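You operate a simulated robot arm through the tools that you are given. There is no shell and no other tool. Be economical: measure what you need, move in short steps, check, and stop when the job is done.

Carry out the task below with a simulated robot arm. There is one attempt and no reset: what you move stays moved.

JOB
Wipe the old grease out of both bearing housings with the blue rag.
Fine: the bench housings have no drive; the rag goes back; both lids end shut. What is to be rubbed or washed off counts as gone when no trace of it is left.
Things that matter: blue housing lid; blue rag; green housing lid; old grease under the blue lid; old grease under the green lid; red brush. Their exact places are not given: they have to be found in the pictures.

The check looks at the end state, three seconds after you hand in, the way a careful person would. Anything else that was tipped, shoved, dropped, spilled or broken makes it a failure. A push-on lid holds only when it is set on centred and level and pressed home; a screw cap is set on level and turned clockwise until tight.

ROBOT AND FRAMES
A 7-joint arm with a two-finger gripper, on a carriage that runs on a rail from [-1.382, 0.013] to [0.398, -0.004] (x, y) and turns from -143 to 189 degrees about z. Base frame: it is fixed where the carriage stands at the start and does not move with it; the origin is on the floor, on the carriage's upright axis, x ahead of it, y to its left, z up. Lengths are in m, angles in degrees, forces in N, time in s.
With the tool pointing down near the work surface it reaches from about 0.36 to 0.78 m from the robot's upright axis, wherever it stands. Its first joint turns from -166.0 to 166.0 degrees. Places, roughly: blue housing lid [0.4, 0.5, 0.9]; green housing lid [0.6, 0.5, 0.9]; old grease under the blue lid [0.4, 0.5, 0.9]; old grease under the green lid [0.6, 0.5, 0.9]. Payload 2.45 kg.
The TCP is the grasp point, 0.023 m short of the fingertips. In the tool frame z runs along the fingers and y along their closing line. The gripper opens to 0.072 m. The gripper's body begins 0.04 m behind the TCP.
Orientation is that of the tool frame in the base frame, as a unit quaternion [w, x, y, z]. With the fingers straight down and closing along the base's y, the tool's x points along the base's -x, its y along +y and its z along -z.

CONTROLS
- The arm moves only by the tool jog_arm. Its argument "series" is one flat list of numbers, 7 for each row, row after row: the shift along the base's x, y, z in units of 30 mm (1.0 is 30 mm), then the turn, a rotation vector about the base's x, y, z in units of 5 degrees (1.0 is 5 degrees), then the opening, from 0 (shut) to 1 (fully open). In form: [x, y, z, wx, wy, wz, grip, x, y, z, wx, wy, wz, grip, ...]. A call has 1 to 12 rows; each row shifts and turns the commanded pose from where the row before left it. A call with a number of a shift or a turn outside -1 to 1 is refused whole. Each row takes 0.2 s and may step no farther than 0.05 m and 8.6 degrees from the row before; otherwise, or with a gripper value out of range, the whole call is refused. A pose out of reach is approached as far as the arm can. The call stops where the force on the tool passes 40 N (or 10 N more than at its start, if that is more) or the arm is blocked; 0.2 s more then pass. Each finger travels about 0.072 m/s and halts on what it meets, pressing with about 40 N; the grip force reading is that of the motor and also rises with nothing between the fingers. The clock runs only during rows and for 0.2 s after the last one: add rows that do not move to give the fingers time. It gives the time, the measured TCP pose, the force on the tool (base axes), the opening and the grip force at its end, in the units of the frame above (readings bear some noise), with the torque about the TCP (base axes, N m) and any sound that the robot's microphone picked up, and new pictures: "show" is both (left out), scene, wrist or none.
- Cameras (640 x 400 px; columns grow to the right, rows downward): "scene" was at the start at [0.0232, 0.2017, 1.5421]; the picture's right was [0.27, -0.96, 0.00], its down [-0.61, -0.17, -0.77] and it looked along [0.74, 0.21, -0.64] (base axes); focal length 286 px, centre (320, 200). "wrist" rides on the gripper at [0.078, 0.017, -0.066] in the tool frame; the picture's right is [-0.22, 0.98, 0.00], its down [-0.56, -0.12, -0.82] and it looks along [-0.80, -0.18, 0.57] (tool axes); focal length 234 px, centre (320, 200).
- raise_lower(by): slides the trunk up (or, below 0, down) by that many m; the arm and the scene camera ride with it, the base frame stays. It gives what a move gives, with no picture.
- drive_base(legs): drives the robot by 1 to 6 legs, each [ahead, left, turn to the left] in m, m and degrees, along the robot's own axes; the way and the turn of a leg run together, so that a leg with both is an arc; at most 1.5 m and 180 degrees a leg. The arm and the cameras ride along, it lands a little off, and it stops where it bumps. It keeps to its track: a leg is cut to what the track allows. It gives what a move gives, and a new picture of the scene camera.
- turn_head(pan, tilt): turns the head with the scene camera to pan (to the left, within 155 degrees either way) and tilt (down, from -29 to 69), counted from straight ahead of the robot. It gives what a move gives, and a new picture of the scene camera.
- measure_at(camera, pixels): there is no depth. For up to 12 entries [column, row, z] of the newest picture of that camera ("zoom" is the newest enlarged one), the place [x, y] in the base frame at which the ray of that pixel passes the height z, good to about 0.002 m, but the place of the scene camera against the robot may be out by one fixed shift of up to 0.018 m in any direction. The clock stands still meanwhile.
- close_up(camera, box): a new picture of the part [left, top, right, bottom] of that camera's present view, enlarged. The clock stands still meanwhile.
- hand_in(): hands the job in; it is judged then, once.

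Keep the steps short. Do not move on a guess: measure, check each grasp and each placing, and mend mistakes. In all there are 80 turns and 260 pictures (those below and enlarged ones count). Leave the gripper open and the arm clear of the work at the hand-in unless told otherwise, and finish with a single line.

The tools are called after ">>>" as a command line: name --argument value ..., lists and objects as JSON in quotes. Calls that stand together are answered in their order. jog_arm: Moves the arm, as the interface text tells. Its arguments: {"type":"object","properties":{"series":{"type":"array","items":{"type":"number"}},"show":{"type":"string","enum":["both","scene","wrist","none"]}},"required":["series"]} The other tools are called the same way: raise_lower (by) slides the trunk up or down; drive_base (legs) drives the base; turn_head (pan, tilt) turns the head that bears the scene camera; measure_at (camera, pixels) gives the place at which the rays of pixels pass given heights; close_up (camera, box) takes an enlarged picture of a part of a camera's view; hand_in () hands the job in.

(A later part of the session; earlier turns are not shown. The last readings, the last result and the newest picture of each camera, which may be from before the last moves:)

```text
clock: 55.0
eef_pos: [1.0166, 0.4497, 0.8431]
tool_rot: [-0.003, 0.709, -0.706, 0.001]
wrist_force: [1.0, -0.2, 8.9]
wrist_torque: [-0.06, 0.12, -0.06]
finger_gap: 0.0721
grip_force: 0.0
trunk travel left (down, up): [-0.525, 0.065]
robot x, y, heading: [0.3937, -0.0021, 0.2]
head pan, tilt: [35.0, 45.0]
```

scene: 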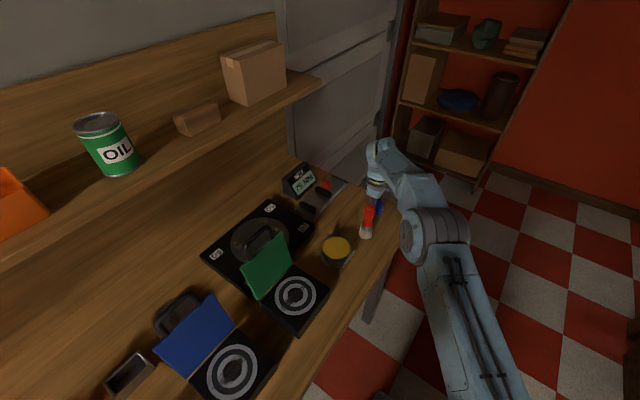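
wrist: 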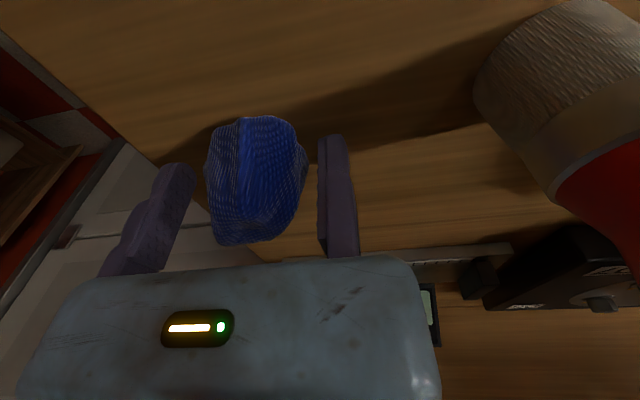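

Table touched at TCP 0.843, so the table is at ≈0.820. I'll raise 12 mm so the rag sticks out below the fingertips, nudge +5 mm in x and close.

>>> jog_arm --series '[0, 0, 0.4, 0, 0, 0, 1, 0.17, 0, 0, 0, 0, 0, 1, 0, 0, 0, 0, 0, 0, 0.6, 0, 0, 0, 0, 0, 0, 0.3, 0, 0, 0, 0, 0, 0, 0, 0, 0, 0, 0, 0, 0, 0, 0, 0, 0, 0, 0, 0, 0]' --show "wrist"

```text
clock: 56.6
eef_pos: [1.0236, 0.4498, 0.8536]
tool_rot: [-0.001, 0.708, -0.706, 0.001]
wrist_force: [-0.4, 0.7, 0.4]
wrist_torque: [0.0, 0.01, 0.02]
finger_gap: 0.0602
grip_force: 39.8
trunk travel left (down, up): [-0.525, 0.065]
robot x, y, heading: [0.3965, -0.007, 0.4]
head pan, tilt: [35.0, 45.0]
```

wrist: 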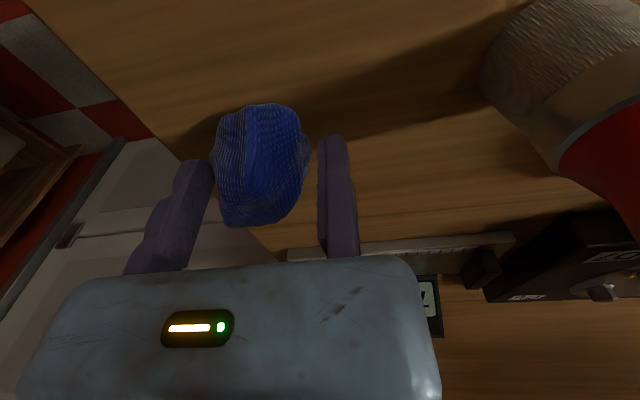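

Stopped at gap 60 mm with 40 N. A small lift will show whether the rag comes along.

>>> jog_arm --series '[0, 0, 0.3, 0, 0, 0, 0, 0, 0, 0.4, 0, 0, 0, 0, 0, 0, 0.5, 0, 0, 0, 0, 0, 0, 0, 0, 0, 0, 0]'

>>> close_up --camera "scene" --box '[320, 140, 440, 260]'

```text
clock: 57.6
eef_pos: [1.0213, 0.4499, 0.8911]
tool_rot: [-0.002, 0.708, -0.706, 0.002]
wrist_force: [0.1, -0.1, -0.3]
wrist_torque: [0.0, 0.01, 0.02]
finger_gap: 0.033
grip_force: 40.0
trunk travel left (down, up): [-0.525, 0.065]
robot x, y, heading: [0.3972, -0.006, 0.5]
head pan, tilt: [35.0, 45.0]
```

scene: 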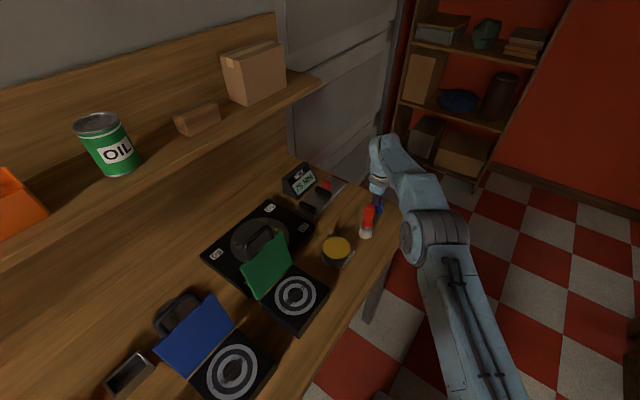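
wrist: 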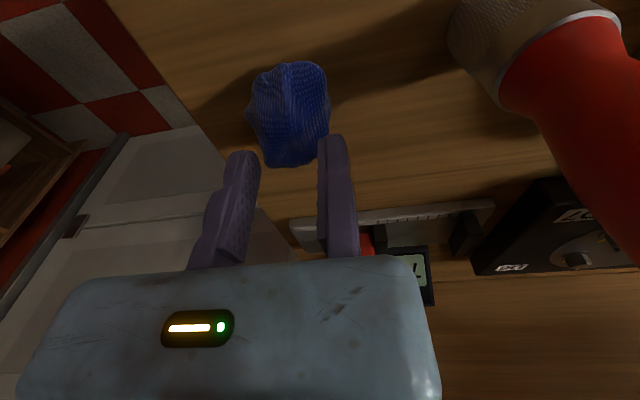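

```text
3.33 times, centred on (380, 200) of scene
```

zoom: 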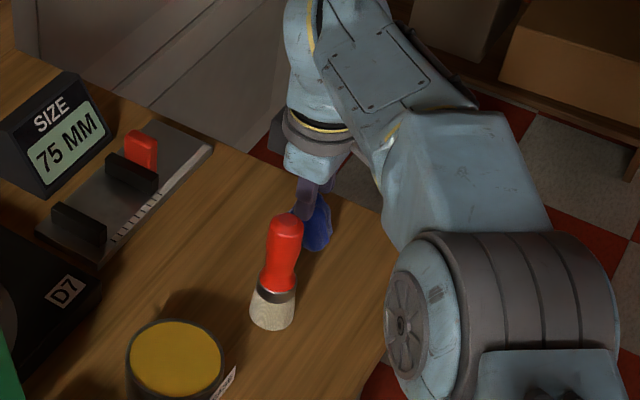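

The rag slipped out (it has not moved; still ≈(1.042, 0.450)). The grip was too high on its sloping sides, so I'll re-open and grip with the fingertips almost at the table.

>>> jog_arm --series '[0, 0, 0.3, 0, 0, 0, 1, 0, 0, 0, 0, 0, 0, 1, 0, 0, 0, 0, 0, 0, 1, -0.15, 0, -0.6, 0, 0, 0, 1, 0, 0, -0.6, 0, 0, 0, 1, 0, 0, -0.45, 0, 0, 0, 1, 0, 0, -0.1, 0, 0, 0, 1, 0, 0, 0, 0, 0, 0, 1]' --show "wrist"

>>> close_up --camera "scene" --box '[340, 180, 420, 250]'

```text
clock: 59.4
eef_pos: [1.0166, 0.448, 0.8446]
tool_rot: [-0.001, 0.708, -0.706, 0.002]
wrist_force: [0.2, -0.4, -0.7]
wrist_torque: [0.0, -0.01, -0.02]
finger_gap: 0.0721
grip_force: 0.1
trunk travel left (down, up): [-0.525, 0.065]
robot x, y, heading: [0.3947, -0.0063, -0.0]
head pan, tilt: [35.0, 45.0]
```

wrist: 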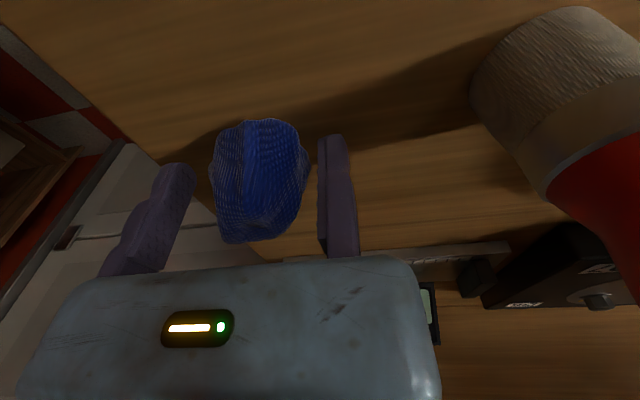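

```text
5.71 times, centred on (380, 215) of scene
```

zoom: 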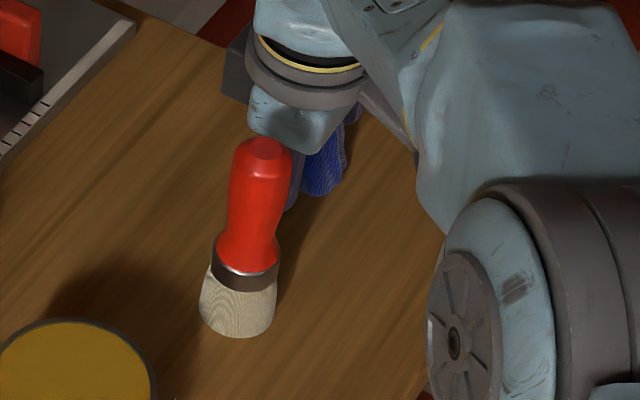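

>>> jog_arm --series '[0.15, 0, 0, 0, 0, 0, 1, 0, 0, 0, 0, 0, 0, 0.7, 0, 0, 0, 0, 0, 0, 0.4, 0, 0, 0, 0, 0, 0, 0.1, 0, 0, 0, 0, 0, 0, 0, 0, 0, 0, 0, 0, 0, 0, 0, 0, 0, 0, 0, 0, 0]' --show "wrist"

>>> close_up --camera "wrist" --box '[140, 80, 380, 260]'

```text
clock: 61.0
eef_pos: [1.0211, 0.4477, 0.8459]
tool_rot: [-0.002, 0.709, -0.705, 0.001]
wrist_force: [0.8, -0.4, -0.1]
wrist_torque: [-0.01, 0.01, 0.0]
finger_gap: 0.0603
grip_force: 39.7
trunk travel left (down, up): [-0.525, 0.065]
robot x, y, heading: [0.3969, -0.004, 0.6]
head pan, tilt: [35.0, 45.0]
```

wrist: 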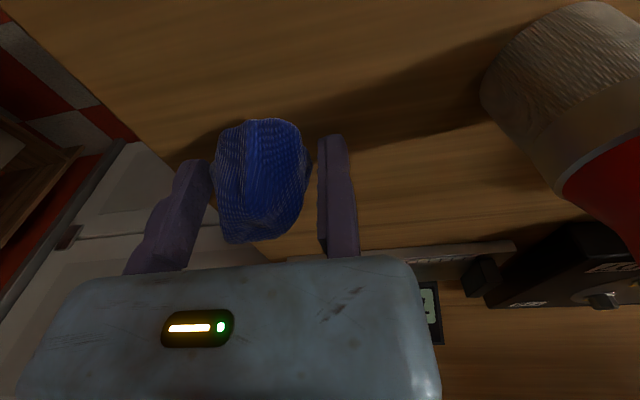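

```text
2.22 times, centred on (260, 170) of wrist
```

zoom: 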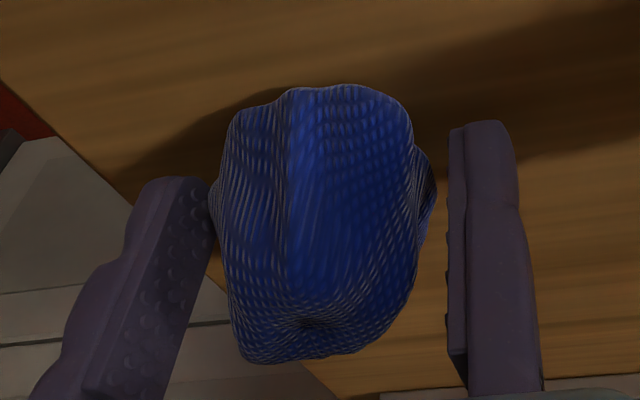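

The moving finger halted on the rag while the fixed finger still has about a 5 mm gap. With the grip still commanded shut, I'll shift +x so the fixed finger meets the rag too.

>>> jog_arm --series '[0.1, 0, 0, 0, 0, 0, 0, 0.1, 0, 0, 0, 0, 0, 0, 0, 0, 0, 0, 0, 0, 0, 0.1, 0, 0, 0, 0, 0, 0, 0, 0, 0, 0, 0, 0, 0]' --show "wrist"

>>> close_up --camera "wrist" --box '[140, 80, 380, 260]'

```text
clock: 62.2
eef_pos: [1.0307, 0.4488, 0.8461]
tool_rot: [-0.002, 0.708, -0.706, 0.002]
wrist_force: [0.1, -0.2, 0.5]
wrist_torque: [-0.01, 0.02, 0.03]
finger_gap: 0.0601
grip_force: 39.6
trunk travel left (down, up): [-0.525, 0.065]
robot x, y, heading: [0.3985, -0.0039, 0.2]
head pan, tilt: [35.0, 45.0]
```

wrist: 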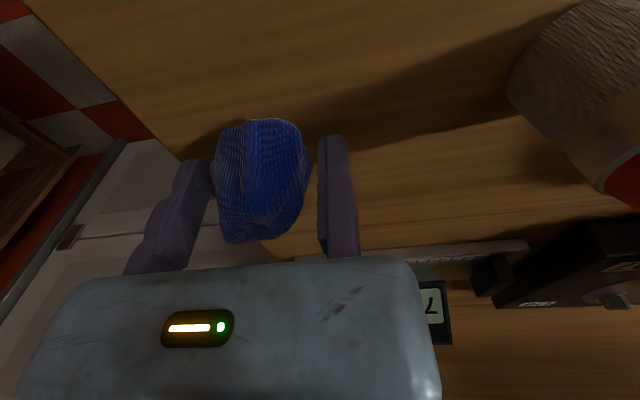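

```text
2.22 times, centred on (260, 170) of wrist
```

zoom: 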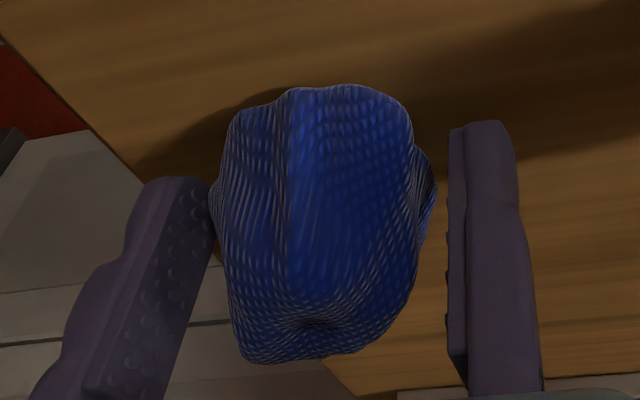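

The rag moved with the gripper, so it is really held (its effective width is 60 mm). I'll lift gently.

>>> jog_arm --series '[0, 0, 0.2, 0, 0, 0, 0, 0, 0, 0.2, 0, 0, 0, 0, 0, 0, 0.3, 0, 0, 0, 0, 0, 0, 0.3, 0, 0, 0, 0, 0, 0, 0, 0, 0, 0, 0]' --show "wrist"

```text
clock: 63.4
eef_pos: [1.0309, 0.4494, 0.8744]
tool_rot: [-0.001, 0.708, -0.706, 0.0]
wrist_force: [0.6, -0.2, -1.1]
wrist_torque: [0.0, 0.01, -0.03]
finger_gap: 0.0605
grip_force: 39.5
trunk travel left (down, up): [-0.525, 0.065]
robot x, y, heading: [0.3972, -0.0047, 0.5]
head pan, tilt: [35.0, 45.0]
```

wrist: 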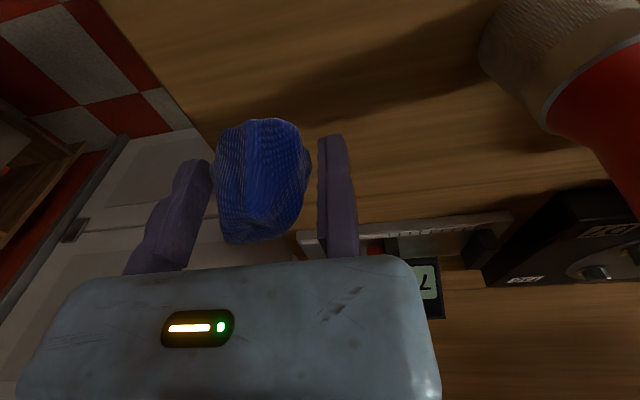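

Held. I'll retract toward −y while rising above the brush, then drive back.

>>> jog_arm --series '[0, -0.5, 0.6, 0, 0, 0, 0, 0, -0.5, 0.7, 0, 0, 0, 0, 0, -0.5, 0.8, 0, 0, 0, 0, 0, -0.5, 0.8, 0, 0, 0, 0, 0, -0.4, 0.8, 0, 0, 0, 0, 0, 0, 0.8, 0, 0, 0, 0, 0, 0, 0.8, 0, 0, 0, 0, 0, 0, 0, 0, 0, 0, 0]' --show "wrist"

>>> drive_base --legs '[[-0.17, 0, 0]]'

```text
clock: 65.2
eef_pos: [1.033, 0.3776, 1.0348]
tool_rot: [-0.002, 0.708, -0.706, 0.001]
wrist_force: [-0.3, 0.1, -1.0]
wrist_torque: [-0.02, 0.02, -0.05]
finger_gap: 0.0604
grip_force: 39.5
trunk travel left (down, up): [-0.525, 0.065]
robot x, y, heading: [0.396, -0.0063, 0.6]
head pan, tilt: [35.0, 45.0]
```

wrist: 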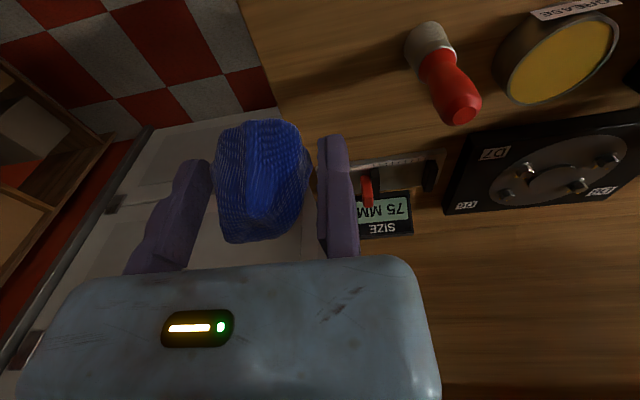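

```text
clock: 66.7
eef_pos: [0.8709, 0.3794, 1.0348]
tool_rot: [-0.002, 0.708, -0.706, 0.002]
wrist_force: [0.2, -0.1, -0.8]
wrist_torque: [0.01, 0.03, -0.01]
finger_gap: 0.0603
grip_force: 40.0
trunk travel left (down, up): [-0.525, 0.065]
robot x, y, heading: [0.2323, -0.0054, 0.1]
head pan, tilt: [35.0, 45.0]
```

scene: 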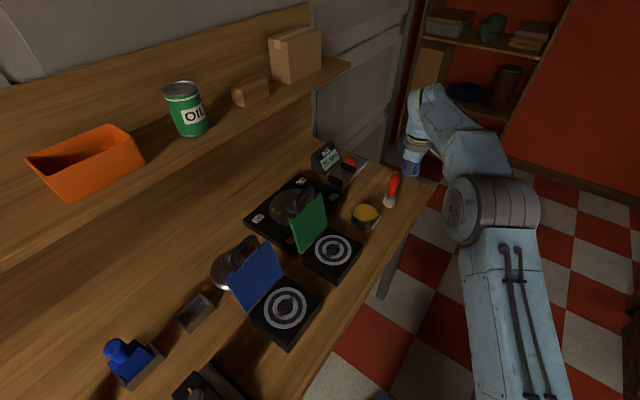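

>>> jog_arm --series '[-1, 0, 0, 0, 0, 0, 0, -1, 0, 0, 0, 0, 0, 0, -1, 0, 0, 0, 0, 0, 0, -1, 0, 0, 0, 0, 0, 0, -1, 0, 0, 0, 0, 0, 0, -1, 0, 0, 0, 0, 0, 0, -1, 0, 0, 0, 0, 0, 0, -1, 0, 0, 0, 0, 0, 0, -0.8, 0, 0, 0, 0, 0, 0]'

>>> close_up --camera "wrist" --box '[160, 0, 420, 160]'

>>> close_up --camera "scene" --box '[230, 190, 400, 350]'

```text
clock: 68.7
eef_pos: [0.6072, 0.3774, 1.034]
tool_rot: [-0.002, 0.708, -0.707, 0.001]
wrist_force: [-0.4, -0.2, -0.9]
wrist_torque: [0.01, 0.02, 0.03]
finger_gap: 0.06
grip_force: 39.7
trunk travel left (down, up): [-0.525, 0.065]
robot x, y, heading: [0.2345, -0.0042, 0.4]
head pan, tilt: [35.0, 45.0]
```

scene: 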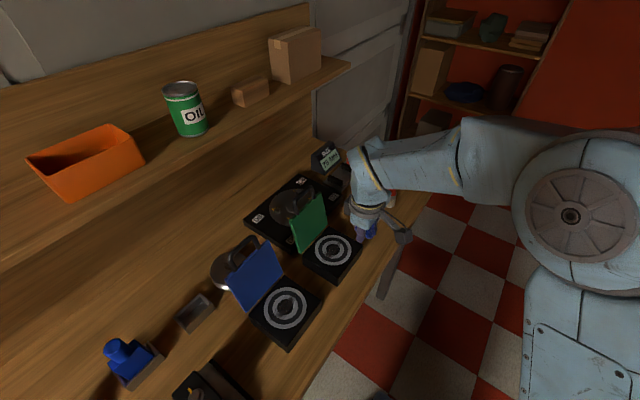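
wrist: 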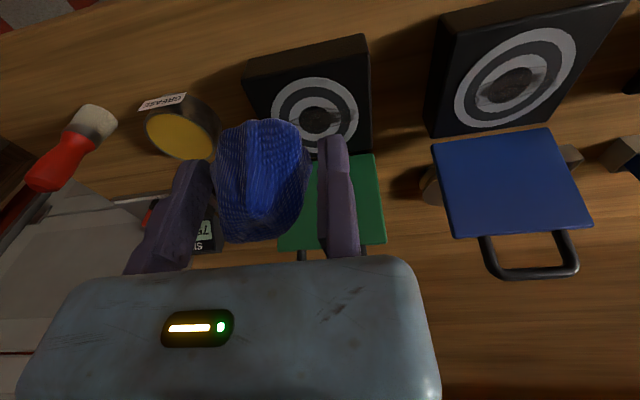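

```text
2.46 times, centred on (290, 80) of wrist
```

zoom: 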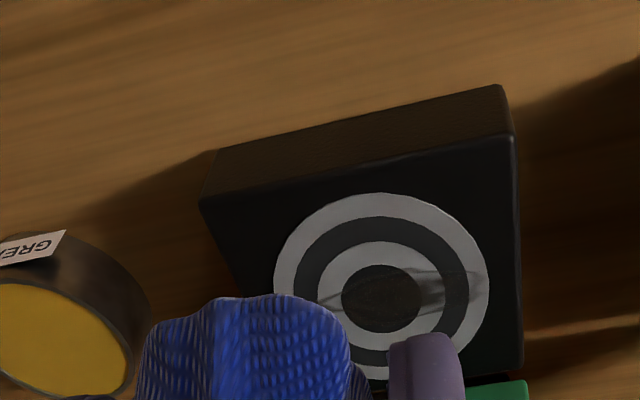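

```text
2.50 times, centred on (315, 270) of scene
```

zoom: 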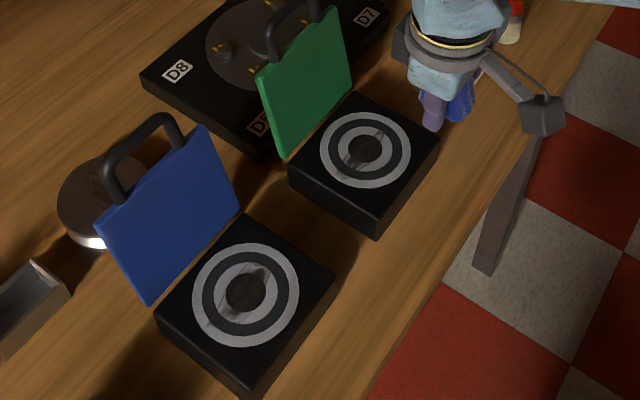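

>>> measure_at --camera "wrist" --pixels '[[315, 119, 0.87], [315, 119, 0.885], [271, 112, 0.88], [358, 108, 0.88], [515, 82, 0.87], [515, 82, 0.885], [303, 122, 0.88], [357, 112, 0.88], [370, 53, 0.88], [241, 82, 0.88]]'

>>> measure_at --camera "scene" --pixels '[[334, 249, 0.88], [288, 308, 0.88]]'

```text
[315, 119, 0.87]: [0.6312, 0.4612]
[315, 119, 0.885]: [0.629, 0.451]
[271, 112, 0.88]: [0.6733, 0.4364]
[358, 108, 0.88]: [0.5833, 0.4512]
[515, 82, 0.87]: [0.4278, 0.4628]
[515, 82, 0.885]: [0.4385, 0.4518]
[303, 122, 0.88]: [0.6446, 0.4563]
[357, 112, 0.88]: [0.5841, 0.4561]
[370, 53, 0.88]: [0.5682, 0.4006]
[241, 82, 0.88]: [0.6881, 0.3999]
```

```text
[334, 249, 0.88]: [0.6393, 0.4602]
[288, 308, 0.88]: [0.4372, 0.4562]
```

Green centre ≈(0.625, 0.465). I'll position the rag over it and descend to just above contact.

>>> jog_arm --series '[-0.1, 0.75, -0.5, 0, 0, 0, 0, -0.1, 0.75, -0.5, 0, 0, 0, 0, 0, 0.75, -0.6, 0, 0, 0, 0, 0, 0.7, -0.7, 0, 0, 0, 0, 0, 0, -1, 0, 0, 0, 0, 0, 0, -0.5, 0, 0, 0, 0, 0, 0, 0, 0, 0, 0, 0]'

>>> close_up --camera "scene" --box '[270, 180, 400, 300]'

```text
clock: 70.3
eef_pos: [0.6019, 0.4682, 0.9215]
tool_rot: [-0.002, 0.708, -0.706, 0.001]
wrist_force: [0.3, -0.1, -0.3]
wrist_torque: [-0.01, 0.0, -0.01]
finger_gap: 0.0602
grip_force: 40.3
trunk travel left (down, up): [-0.525, 0.065]
robot x, y, heading: [0.2308, -0.0019, 0.0]
head pan, tilt: [35.0, 45.0]
```

scene: 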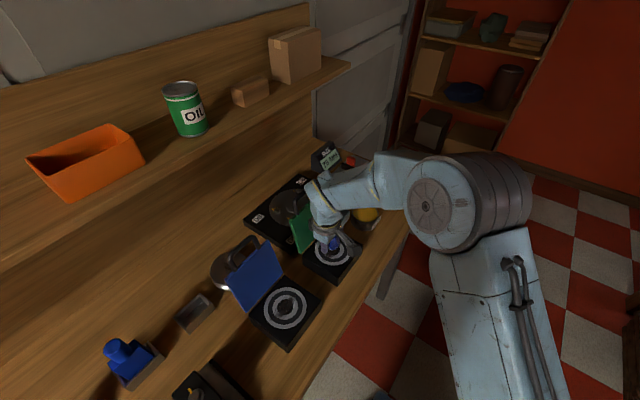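
wrist: 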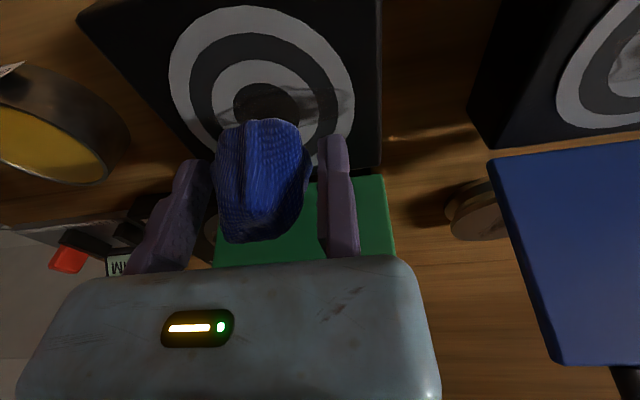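

```text
3.33 times, centred on (335, 240) of scene
```

zoom: 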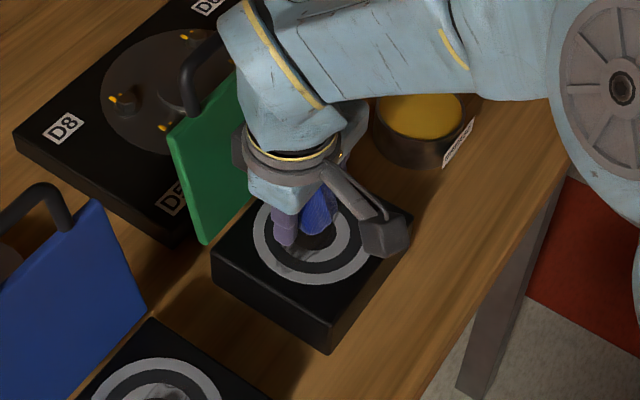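

>>> jog_arm --series '[0.08, -0.17, -0.3, 0, 0, 0, 0, 0, 0, -0.3, 0, 0, 0, 0, 0, 0, -0.15, 0, 0, 0, 0, 0, 0, -0.1, 0, 0, 0, 0, 0, 0, 0, 0, 0, 0, 0]' --show "wrist"

```text
clock: 71.5
eef_pos: [0.6023, 0.4633, 0.8957]
tool_rot: [-0.001, 0.708, -0.706, 0.001]
wrist_force: [0.7, -0.9, 1.8]
wrist_torque: [0.0, 0.0, 0.0]
finger_gap: 0.0605
grip_force: 39.7
trunk travel left (down, up): [-0.525, 0.065]
robot x, y, heading: [0.233, -0.0061, 0.1]
head pan, tilt: [35.0, 45.0]
```

wrist: 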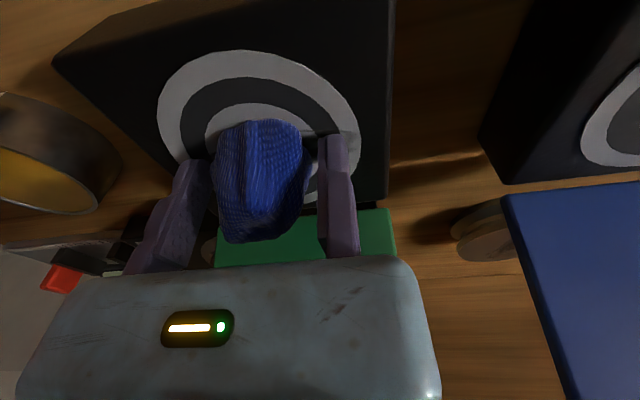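

Light contact at TCP 0.896, so the surface is at ≈0.870. I'll press slightly more and make raster strokes.

>>> jog_arm --series '[0, 0, -0.06, 0, 0, 0, 0, -0.8, 0, 0, 0, 0, 0, 0, 0.8, 0, 0, 0, 0, 0, 0, 0.8, 0, 0, 0, 0, 0, 0, 0, 0.5, 0, 0, 0, 0, 0, -0.8, 0, 0, 0, 0, 0, 0, -0.8, 0, 0, 0, 0, 0, 0, 0, -0.5, 0, 0, 0, 0, 0, 0, -0.5, 0, 0, 0, 0, 0, 0.8, 0, 0, 0, 0, 0, 0, 0.8, 0, 0, 0, 0, 0, 0, -0.8, 0.5, 0, 0, 0, 0, 0]'

>>> close_up --camera "scene" --box '[270, 180, 400, 300]'

```text
clock: 73.6
eef_pos: [0.5833, 0.4479, 0.8954]
tool_rot: [-0.002, 0.71, -0.704, -0.002]
wrist_force: [-0.9, -5.2, 17.6]
wrist_torque: [-0.04, -0.59, -0.21]
finger_gap: 0.0601
grip_force: 40.5
trunk travel left (down, up): [-0.525, 0.065]
robot x, y, heading: [0.2293, -0.0029, 0.3]
head pan, tilt: [35.0, 45.0]
stopped in row 10: the force on the tool passed its limit at 43 N (the readings are from after the stop); the commanded pose is now the measured one
```

scene: 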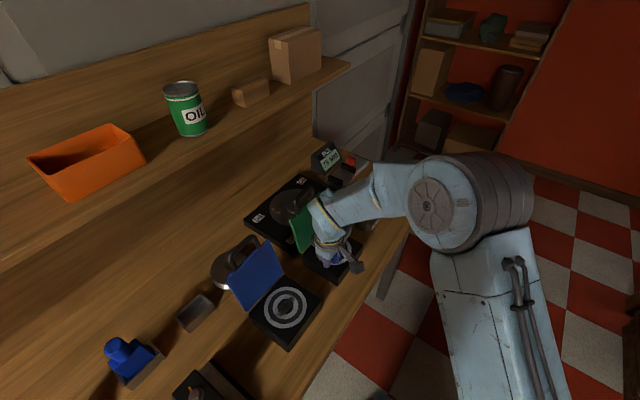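
wrist: 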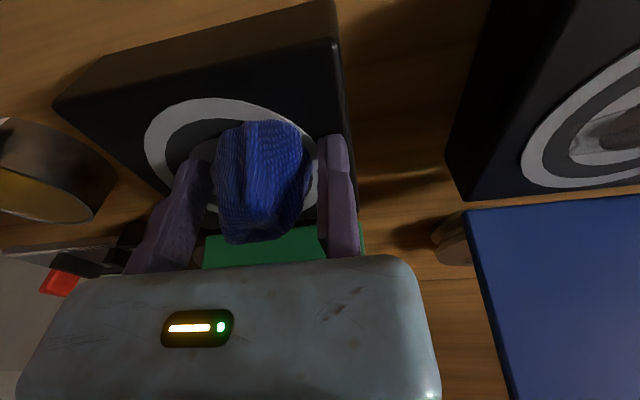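

```text
3.33 times, centred on (335, 240) of scene
```

zoom: 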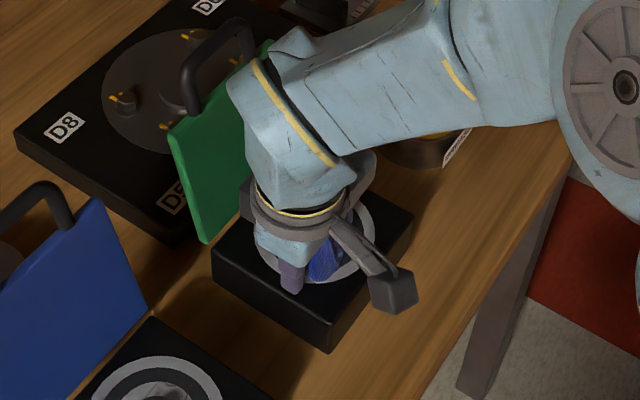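

The stop came from a friction spike. I'll lift and back off toward −y to see the result.

>>> jog_arm --series '[0, 0, 0.7, 0, 0, 0, 0, 0, -0.5, 0.9, 0, 0, 0, 0, 0, -1, 0.8, 0, 0, 0, 0, 0, -1, 0.6, 0, 0, 0, 0, 0.4, -0.6, 0, 0, 0, 0, 0, 0, 0, 0, 0, 0, 0, 0]'

>>> close_up --camera "scene" --box '[280, 200, 380, 290]'

>>> close_up --camera "wrist" --box '[200, 40, 420, 180]'

```text
clock: 75.0
eef_pos: [0.5945, 0.3573, 0.9823]
tool_rot: [-0.001, 0.711, -0.704, -0.001]
wrist_force: [-1.0, 0.4, -1.1]
wrist_torque: [0.04, 0.0, -0.02]
finger_gap: 0.0602
grip_force: 40.0
trunk travel left (down, up): [-0.525, 0.065]
robot x, y, heading: [0.2356, -0.0045, 0.1]
head pan, tilt: [35.0, 45.0]
```

scene: 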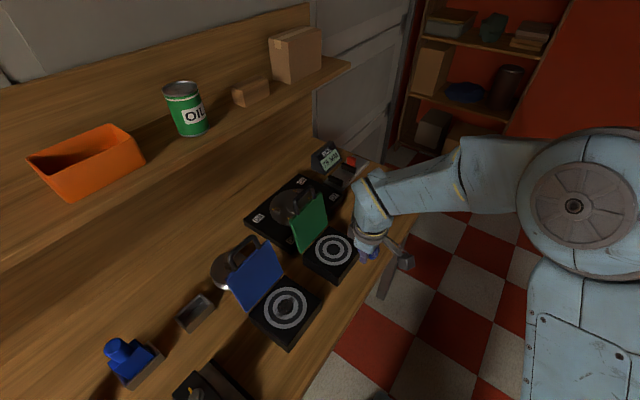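
wrist: 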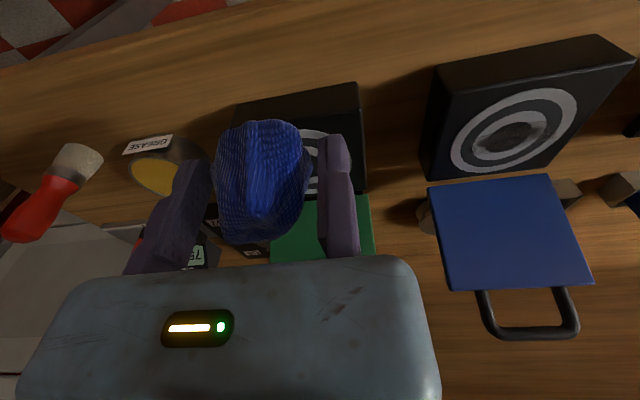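

```text
4.44 times, centred on (330, 245) of scene
```

zoom: 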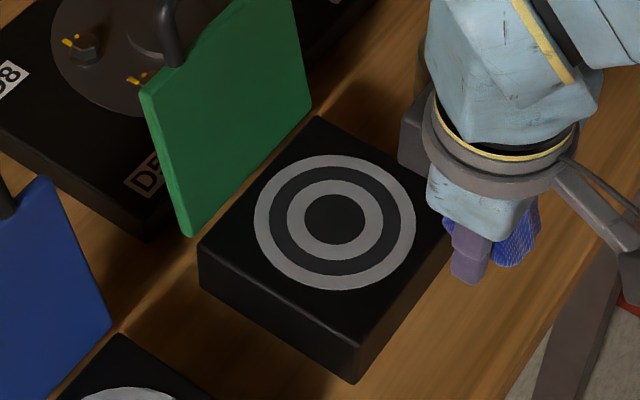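

```text
2.86 times, centred on (310, 110) of wrist
```

zoom: 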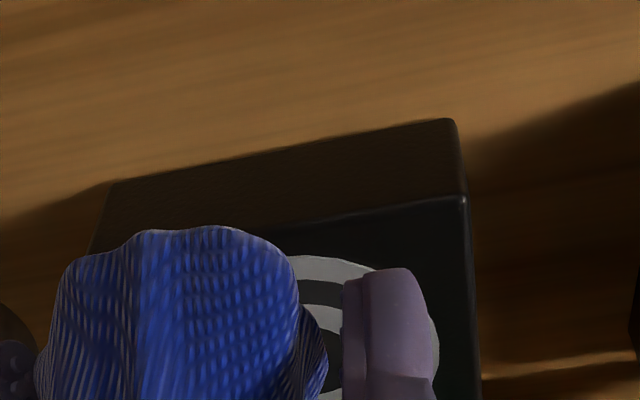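

Green housing looks clean. I'll take a tighter check, then move on to the blue housing.

>>> close_up --camera "scene" --box '[305, 225, 355, 275]'

>>> jog_arm --series '[-1, 0, 0, 0, 0, 0, 0, -1, 0, 0, 0, 0, 0, 0, -1, 0, 0, 0, 0, 0, 0, -1, 0, 0, 0, 0, 0, 0, -1, 0, 0, 0, 0, 0, 0, -1, 0, 0, 0, 0, 0, 0, -0.45, 0.8, 0, 0, 0, 0, 0, 0, 0.9, 0, 0, 0, 0, 0, 0, 0.9, -0.5, 0, 0, 0, 0, 0, 0.93, -0.7, 0, 0, 0, 0, 0, 0, -0.7, 0, 0, 0, 0, 0, 0, -0.3, 0, 0, 0, 0]'

```text
8.00 times, centred on (330, 250) of scene
```

zoom: 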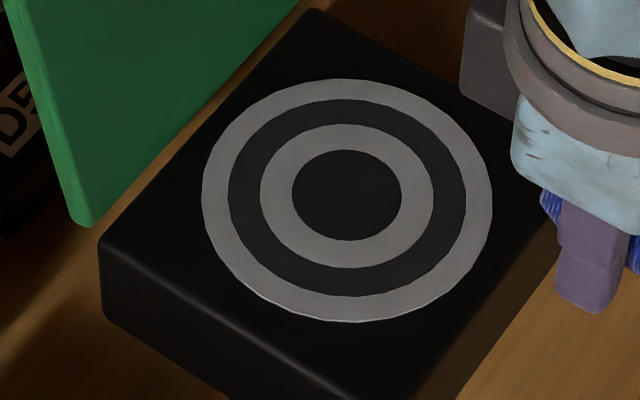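

```text
clock: 77.6
eef_pos: [0.4015, 0.4613, 0.9196]
tool_rot: [-0.002, 0.71, -0.704, -0.002]
wrist_force: [0.1, 0.0, 0.4]
wrist_torque: [0.01, 0.02, -0.03]
finger_gap: 0.0603
grip_force: 40.2
trunk travel left (down, up): [-0.525, 0.065]
robot x, y, heading: [0.2308, -0.0029, 0.4]
head pan, tilt: [35.0, 45.0]
```

scene: 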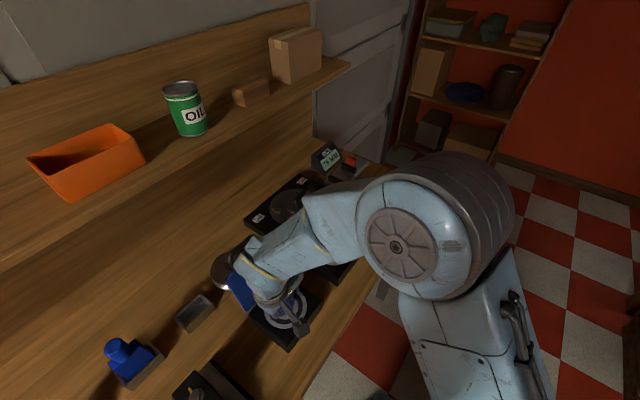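
wrist: 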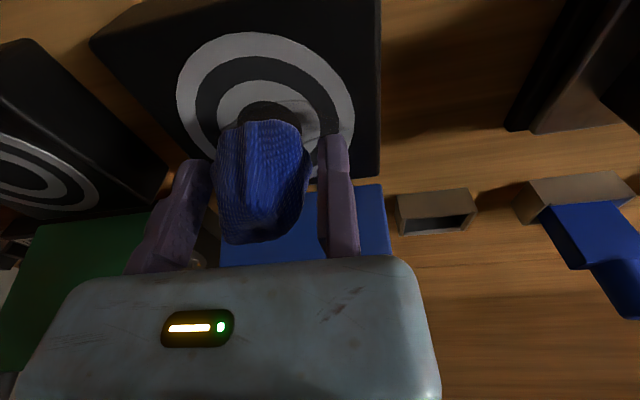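

Aligned as for green. Descending to contact.

>>> jog_arm --series '[0.08, 0, -0.3, 0, 0, 0, 0, 0, 0, -0.25, 0, 0, 0, 0, 0, 0, -0.15, 0, 0, 0, 0, 0, 0, -0.08, 0, 0, 0, 0, 0, 0, 0, 0, 0, 0, 0]' --show "wrist"

```text
clock: 78.8
eef_pos: [0.4046, 0.4617, 0.8958]
tool_rot: [-0.002, 0.71, -0.704, -0.001]
wrist_force: [2.9, 0.3, 14.8]
wrist_torque: [0.03, -0.48, -0.03]
finger_gap: 0.0606
grip_force: 39.5
trunk travel left (down, up): [-0.525, 0.065]
robot x, y, heading: [0.2341, 0.0018, 0.4]
head pan, tilt: [35.0, 45.0]
```

wrist: 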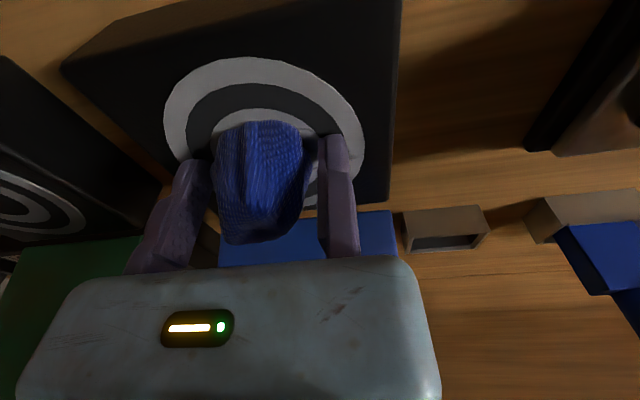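

Contact at 15 N. Stroking without further pressing.

>>> jog_arm --series '[-0.4, 0, 0, 0, 0, 0, 0, -0.4, 0, 0, 0, 0, 0, 0, 0.5, 0, 0, 0, 0, 0, 0, 0.5, 0, 0, 0, 0, 0, 0, 0.6, 0, 0, 0, 0, 0, 0, 0, 0.5, 0, 0, 0, 0, 0, -0.5, 0, 0, 0, 0, 0, 0, -0.6, 0, 0, 0, 0, 0, 0, -0.5, 0, 0, 0, 0, 0, 0, 0, -0.5, 0, 0, 0, 0, 0, 0.4, 0, 0, 0, 0, 0, 0, 0.4, 0, 0, 0, 0, 0, 0]' --show "none"

>>> jog_arm --series '[0.6, 0, 0, 0, 0, 0, 0, 0, -0.5, 0, 0, 0, 0, 0, -0.5, 0, 0, 0, 0, 0, 0, -0.5, 0, 0, 0, 0, 0, 0, -0.5, 0, 0, 0, 0, 0, 0, 0, 0, 0.7, 0, 0, 0, 0, 0, -0.5, 0.9, 0, 0, 0, 0, 0, -1, 0.8, 0, 0, 0, 0, 0, -1, 0.6, 0, 0, 0, 0, 0.4, -0.6, 0, 0, 0, 0, 0, 0, 0, 0, 0, 0, 0, 0]'

>>> close_up --camera "scene" --box '[255, 275, 325, 345]'

```text
clock: 81.4
eef_pos: [0.4047, 0.4614, 0.8955]
tool_rot: [-0.001, 0.71, -0.704, -0.001]
wrist_force: [-7.0, 0.4, 20.6]
wrist_torque: [0.03, -0.39, 0.02]
finger_gap: 0.0602
grip_force: 40.4
trunk travel left (down, up): [-0.525, 0.065]
robot x, y, heading: [0.2336, -0.0039, 0.4]
head pan, tilt: [35.0, 45.0]
```

```text
clock: 83.8
eef_pos: [0.3906, 0.3544, 0.9854]
tool_rot: [-0.001, 0.71, -0.704, -0.001]
wrist_force: [0.7, 0.1, -0.6]
wrist_torque: [-0.02, -0.02, 0.0]
finger_gap: 0.0602
grip_force: 39.9
trunk travel left (down, up): [-0.525, 0.065]
robot x, y, heading: [0.2338, -0.0024, 0.3]
head pan, tilt: [35.0, 45.0]
```

scene: 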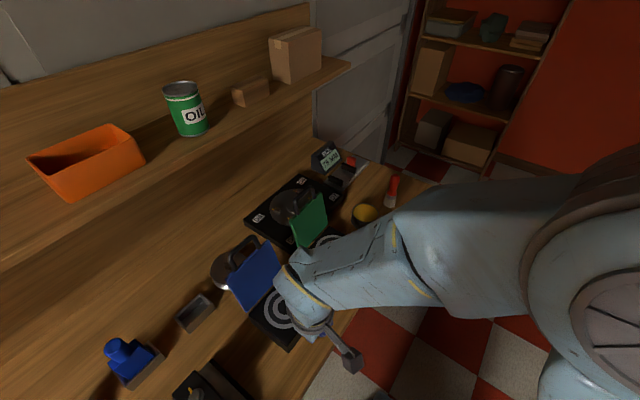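
wrist: 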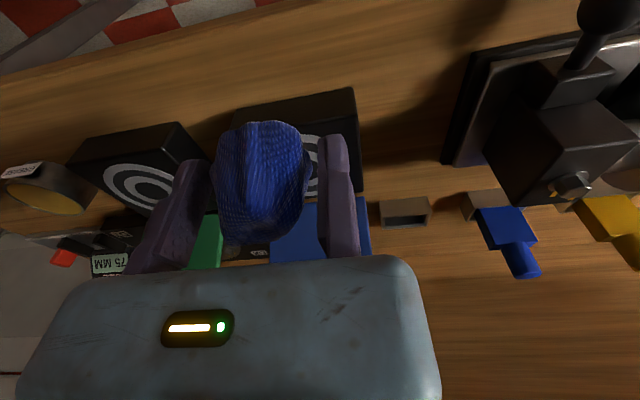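

```text
5.71 times, centred on (290, 310) of scene
```

zoom: 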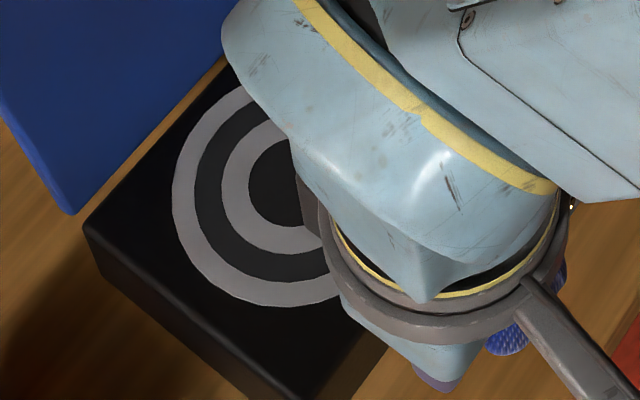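

The visible half is clean. I'll move away toward +x, raise, and inspect the rest.

>>> jog_arm --series '[1, 0, 0.6, 0, 0, 0, 0, 1, 0, 0.6, 0, 0, 0, 0, 1, 0, 0.6, 0, 0, 0, 0, 1, 0, 0.2, 0, 0, 0, 0, 1, 0, 0, 0, 0, 0, 0, 1, 0, 0, 0, 0, 0, 0, 1, 0, 0, 0, 0, 0, 0, 1, 0, 0, 0, 0, 0, 0, 1, 0, 0, 0, 0, 0, 0, 1, 0.3, 0, 0, 0, 0, 0, 1, 0.3, 0, 0, 0, 0, 0, 0, 0, 0, 0, 0, 0, 0]' --show "scene"

>>> close_up --camera "scene" --box '[255, 275, 325, 345]'

>>> close_up --camera "scene" --box '[300, 220, 365, 285]'

```text
clock: 86.4
eef_pos: [0.7195, 0.3719, 1.0434]
tool_rot: [-0.001, 0.711, -0.704, 0.0]
wrist_force: [0.9, -0.6, -1.0]
wrist_torque: [0.01, 0.03, -0.01]
finger_gap: 0.0603
grip_force: 40.1
trunk travel left (down, up): [-0.525, 0.065]
robot x, y, heading: [0.2319, -0.0027, 0.4]
head pan, tilt: [35.0, 45.0]
```

scene: 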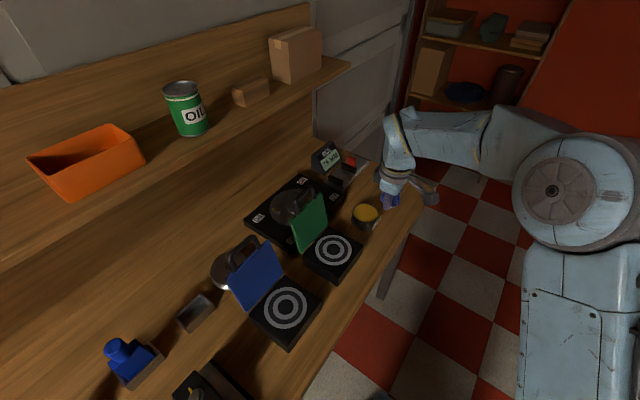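

```text
5.71 times, centred on (290, 310) of scene
```

zoom: 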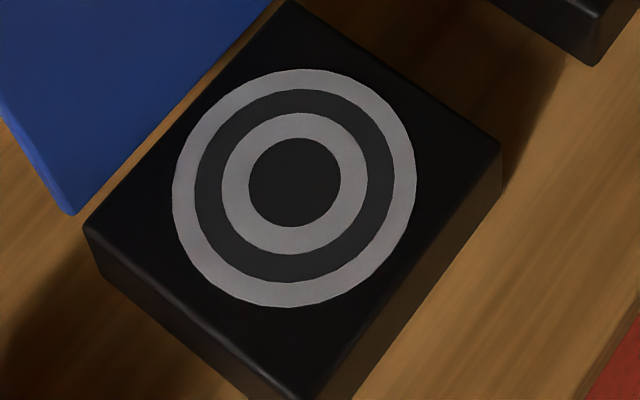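

```text
6.15 times, centred on (332, 252) of scene
```

zoom: 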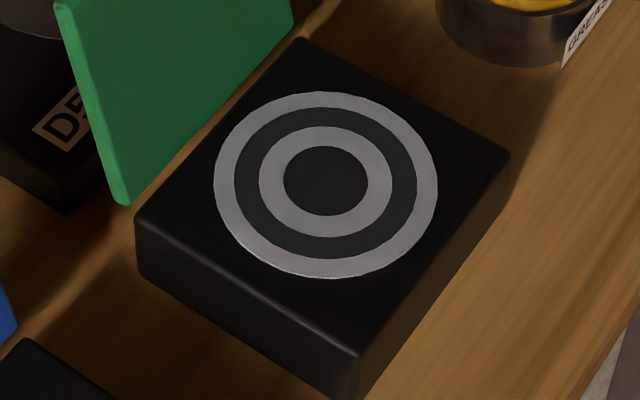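

Both housings are clean. Now to return the rag: drive to the rail end, pass above the brush and go to x≈1.02.

>>> drive_base --legs '[[0.165, 0, 0]]'

>>> jog_arm --series '[0.9, 0, 0, 0, 0, 0, 0, 0.9, 0, 0, 0, 0, 0, 0, 0.9, 0, 0, 0, 0, 0, 0, 0.9, 0, 0, 0, 0, 0, 0, 0.9, 0, 0, 0, 0, 0, 0, 0, 0, 0, 0, 0, 0, 0]'

```text
clock: 87.8
eef_pos: [0.8798, 0.3711, 1.0448]
tool_rot: [-0.001, 0.711, -0.703, 0.0]
wrist_force: [-0.4, 0.5, -0.1]
wrist_torque: [-0.03, -0.03, 0.0]
finger_gap: 0.0602
grip_force: 40.2
trunk travel left (down, up): [-0.525, 0.065]
robot x, y, heading: [0.3939, -0.0042, 0.6]
head pan, tilt: [35.0, 45.0]
```

scene: 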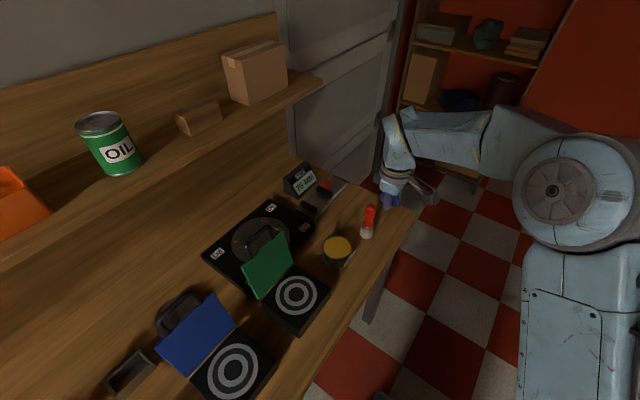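

```text
clock: 89.2
eef_pos: [1.0145, 0.3709, 1.0425]
tool_rot: [-0.001, 0.711, -0.703, -0.001]
wrist_force: [-0.4, 0.1, 0.0]
wrist_torque: [0.0, 0.05, 0.02]
finger_gap: 0.0604
grip_force: 40.3
trunk travel left (down, up): [-0.525, 0.065]
robot x, y, heading: [0.3917, -0.0015, 0.6]
head pan, tilt: [35.0, 45.0]
```

scene: 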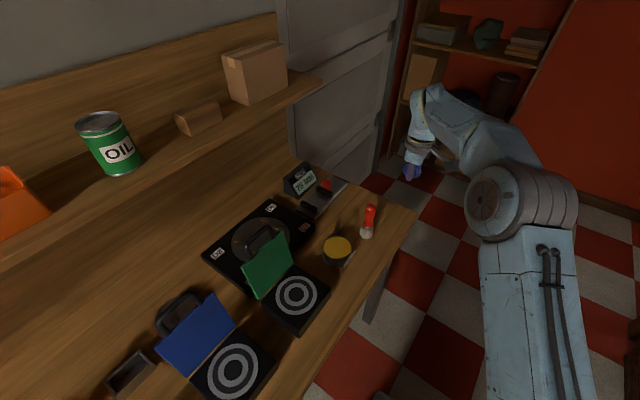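
wrist: 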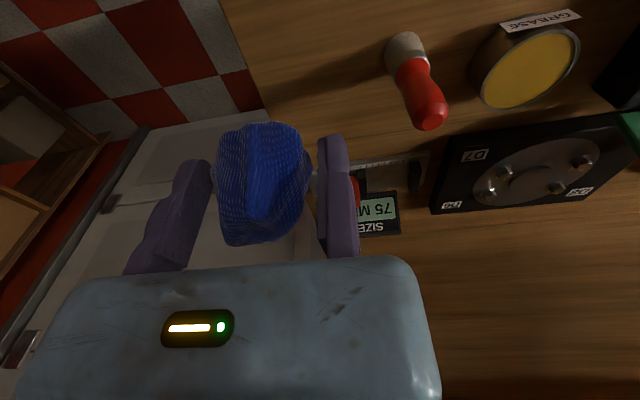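

>>> jog_arm --series '[0.15, 0, -0.8, 0, 0, 0, 0, 0, 0, -0.8, 0, 0, 0, 0, 0, 0.5, -0.8, 0, 0, 0, 0, 0, 0.6, -0.8, 0, 0, 0, 0, 0, 0.7, -0.8, 0, 0, 0, 0, 0, 0.8, -0.8, 0, 0, 0, 0, 0, 0, -0.6, 0, 0, 0, 0, 0, 0, -0.6, 0, 0, 0, 0, 0, 0, -0.3, 0, 0, 0, 0, 0, 0, 0, 0, 0, 0, 0]' --show "wrist"

```text
clock: 91.4
eef_pos: [1.02, 0.4494, 0.8542]
tool_rot: [-0.001, 0.71, -0.704, -0.001]
wrist_force: [0.9, 0.7, -0.9]
wrist_torque: [0.02, 0.05, 0.01]
finger_gap: 0.0604
grip_force: 40.3
trunk travel left (down, up): [-0.525, 0.065]
robot x, y, heading: [0.3947, -0.0069, 0.6]
head pan, tilt: [35.0, 45.0]
```

wrist: 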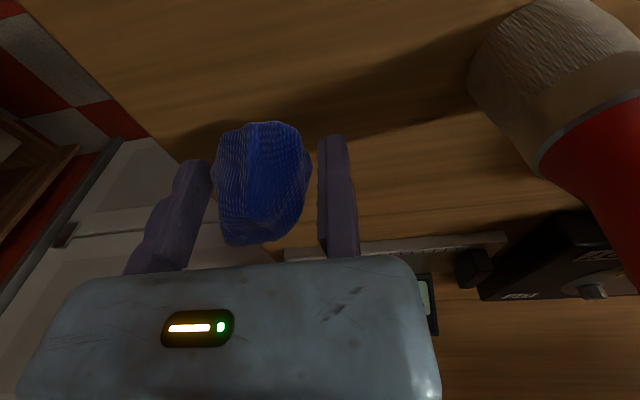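

Lower to the table in small steps.

>>> jog_arm --series '[0, 0, -0.12, 0, 0, 0, 0, 0, 0, -0.1, 0, 0, 0, 0, 0, 0, -0.06, 0, 0, 0, 0, 0, 0, 0, 0, 0, 0, 0]' --show "none"

```text
clock: 92.4
eef_pos: [1.0202, 0.4489, 0.8474]
tool_rot: [0.0, 0.711, -0.704, -0.001]
wrist_force: [0.2, 0.4, -0.6]
wrist_torque: [0.01, 0.01, 0.02]
finger_gap: 0.0602
grip_force: 40.3
trunk travel left (down, up): [-0.525, 0.065]
robot x, y, heading: [0.3968, -0.0025, 0.5]
head pan, tilt: [35.0, 45.0]
```

>>> jog_arm --series '[0, 0, -0.06, 0, 0, 0, 0, 0, 0, -0.05, 0, 0, 0, 0, 0, 0, 0, 0, 0, 0, 0]' --show "none"

```text
clock: 93.2
eef_pos: [1.0198, 0.4496, 0.8443]
tool_rot: [-0.002, 0.711, -0.703, -0.002]
wrist_force: [0.6, 2.3, 9.2]
wrist_torque: [0.14, -0.19, 0.06]
finger_gap: 0.0606
grip_force: 40.1
trunk travel left (down, up): [-0.525, 0.065]
robot x, y, heading: [0.3939, -0.0072, 0.3]
head pan, tilt: [35.0, 45.0]
```

The rag is on the table. I'll release, shift −x slightly to part the fixed finger from it, and rise retracting.

>>> jog_arm --series '[0, 0, 0.03, 0, 0, 0, 0.9, 0, 0, 0, 0, 0, 0, 1, 0, 0, 0, 0, 0, 0, 1, -0.15, 0, 0, 0, 0, 0, 1, 0, 0, 0.5, 0, 0, 0, 1, 0, 0, 0.8, 0, 0, 0, 1, 0, -0.5, 0.8, 0, 0, 0, 1, 0, -0.7, 0.8, 0, 0, 0, 1, 0, -0.7, 0.8, 0, 0, 0, 1, 0, -0.4, 0.8, 0, 0, 0, 1, 0, 0, 0.8, 0, 0, 0, 1, 0, 0, 0.6, 0, 0, 0, 1]'

>>> close_up --camera "wrist" --box '[200, 0, 480, 170]'

```text
clock: 95.8
eef_pos: [1.0137, 0.3811, 1.0214]
tool_rot: [-0.001, 0.711, -0.703, -0.001]
wrist_force: [-0.2, -0.1, 0.4]
wrist_torque: [-0.01, 0.03, -0.01]
finger_gap: 0.0721
grip_force: 0.1
trunk travel left (down, up): [-0.525, 0.065]
robot x, y, heading: [0.3962, -0.0029, 0.2]
head pan, tilt: [35.0, 45.0]
```

scene: 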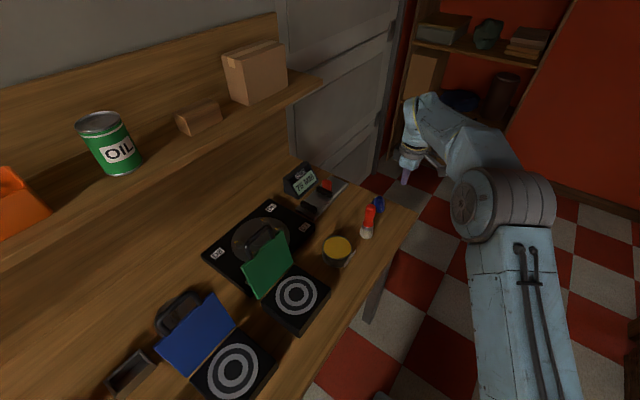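
wrist: 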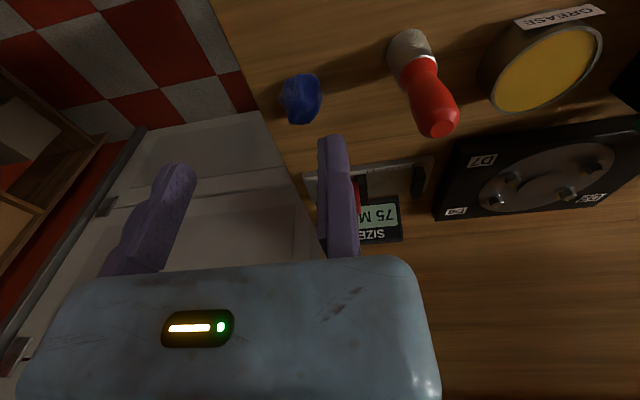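

```text
2.29 times, centred on (340, 85) of wrist
```

zoom: 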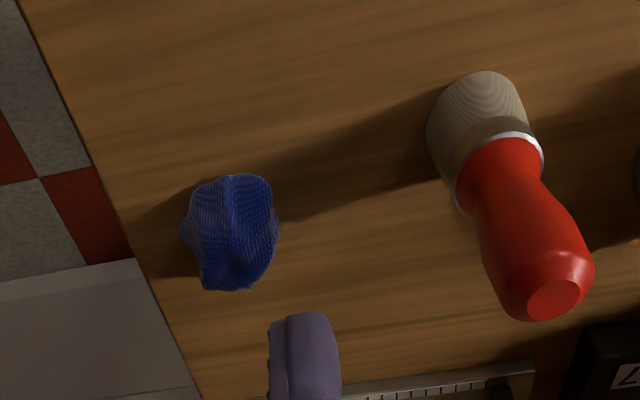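

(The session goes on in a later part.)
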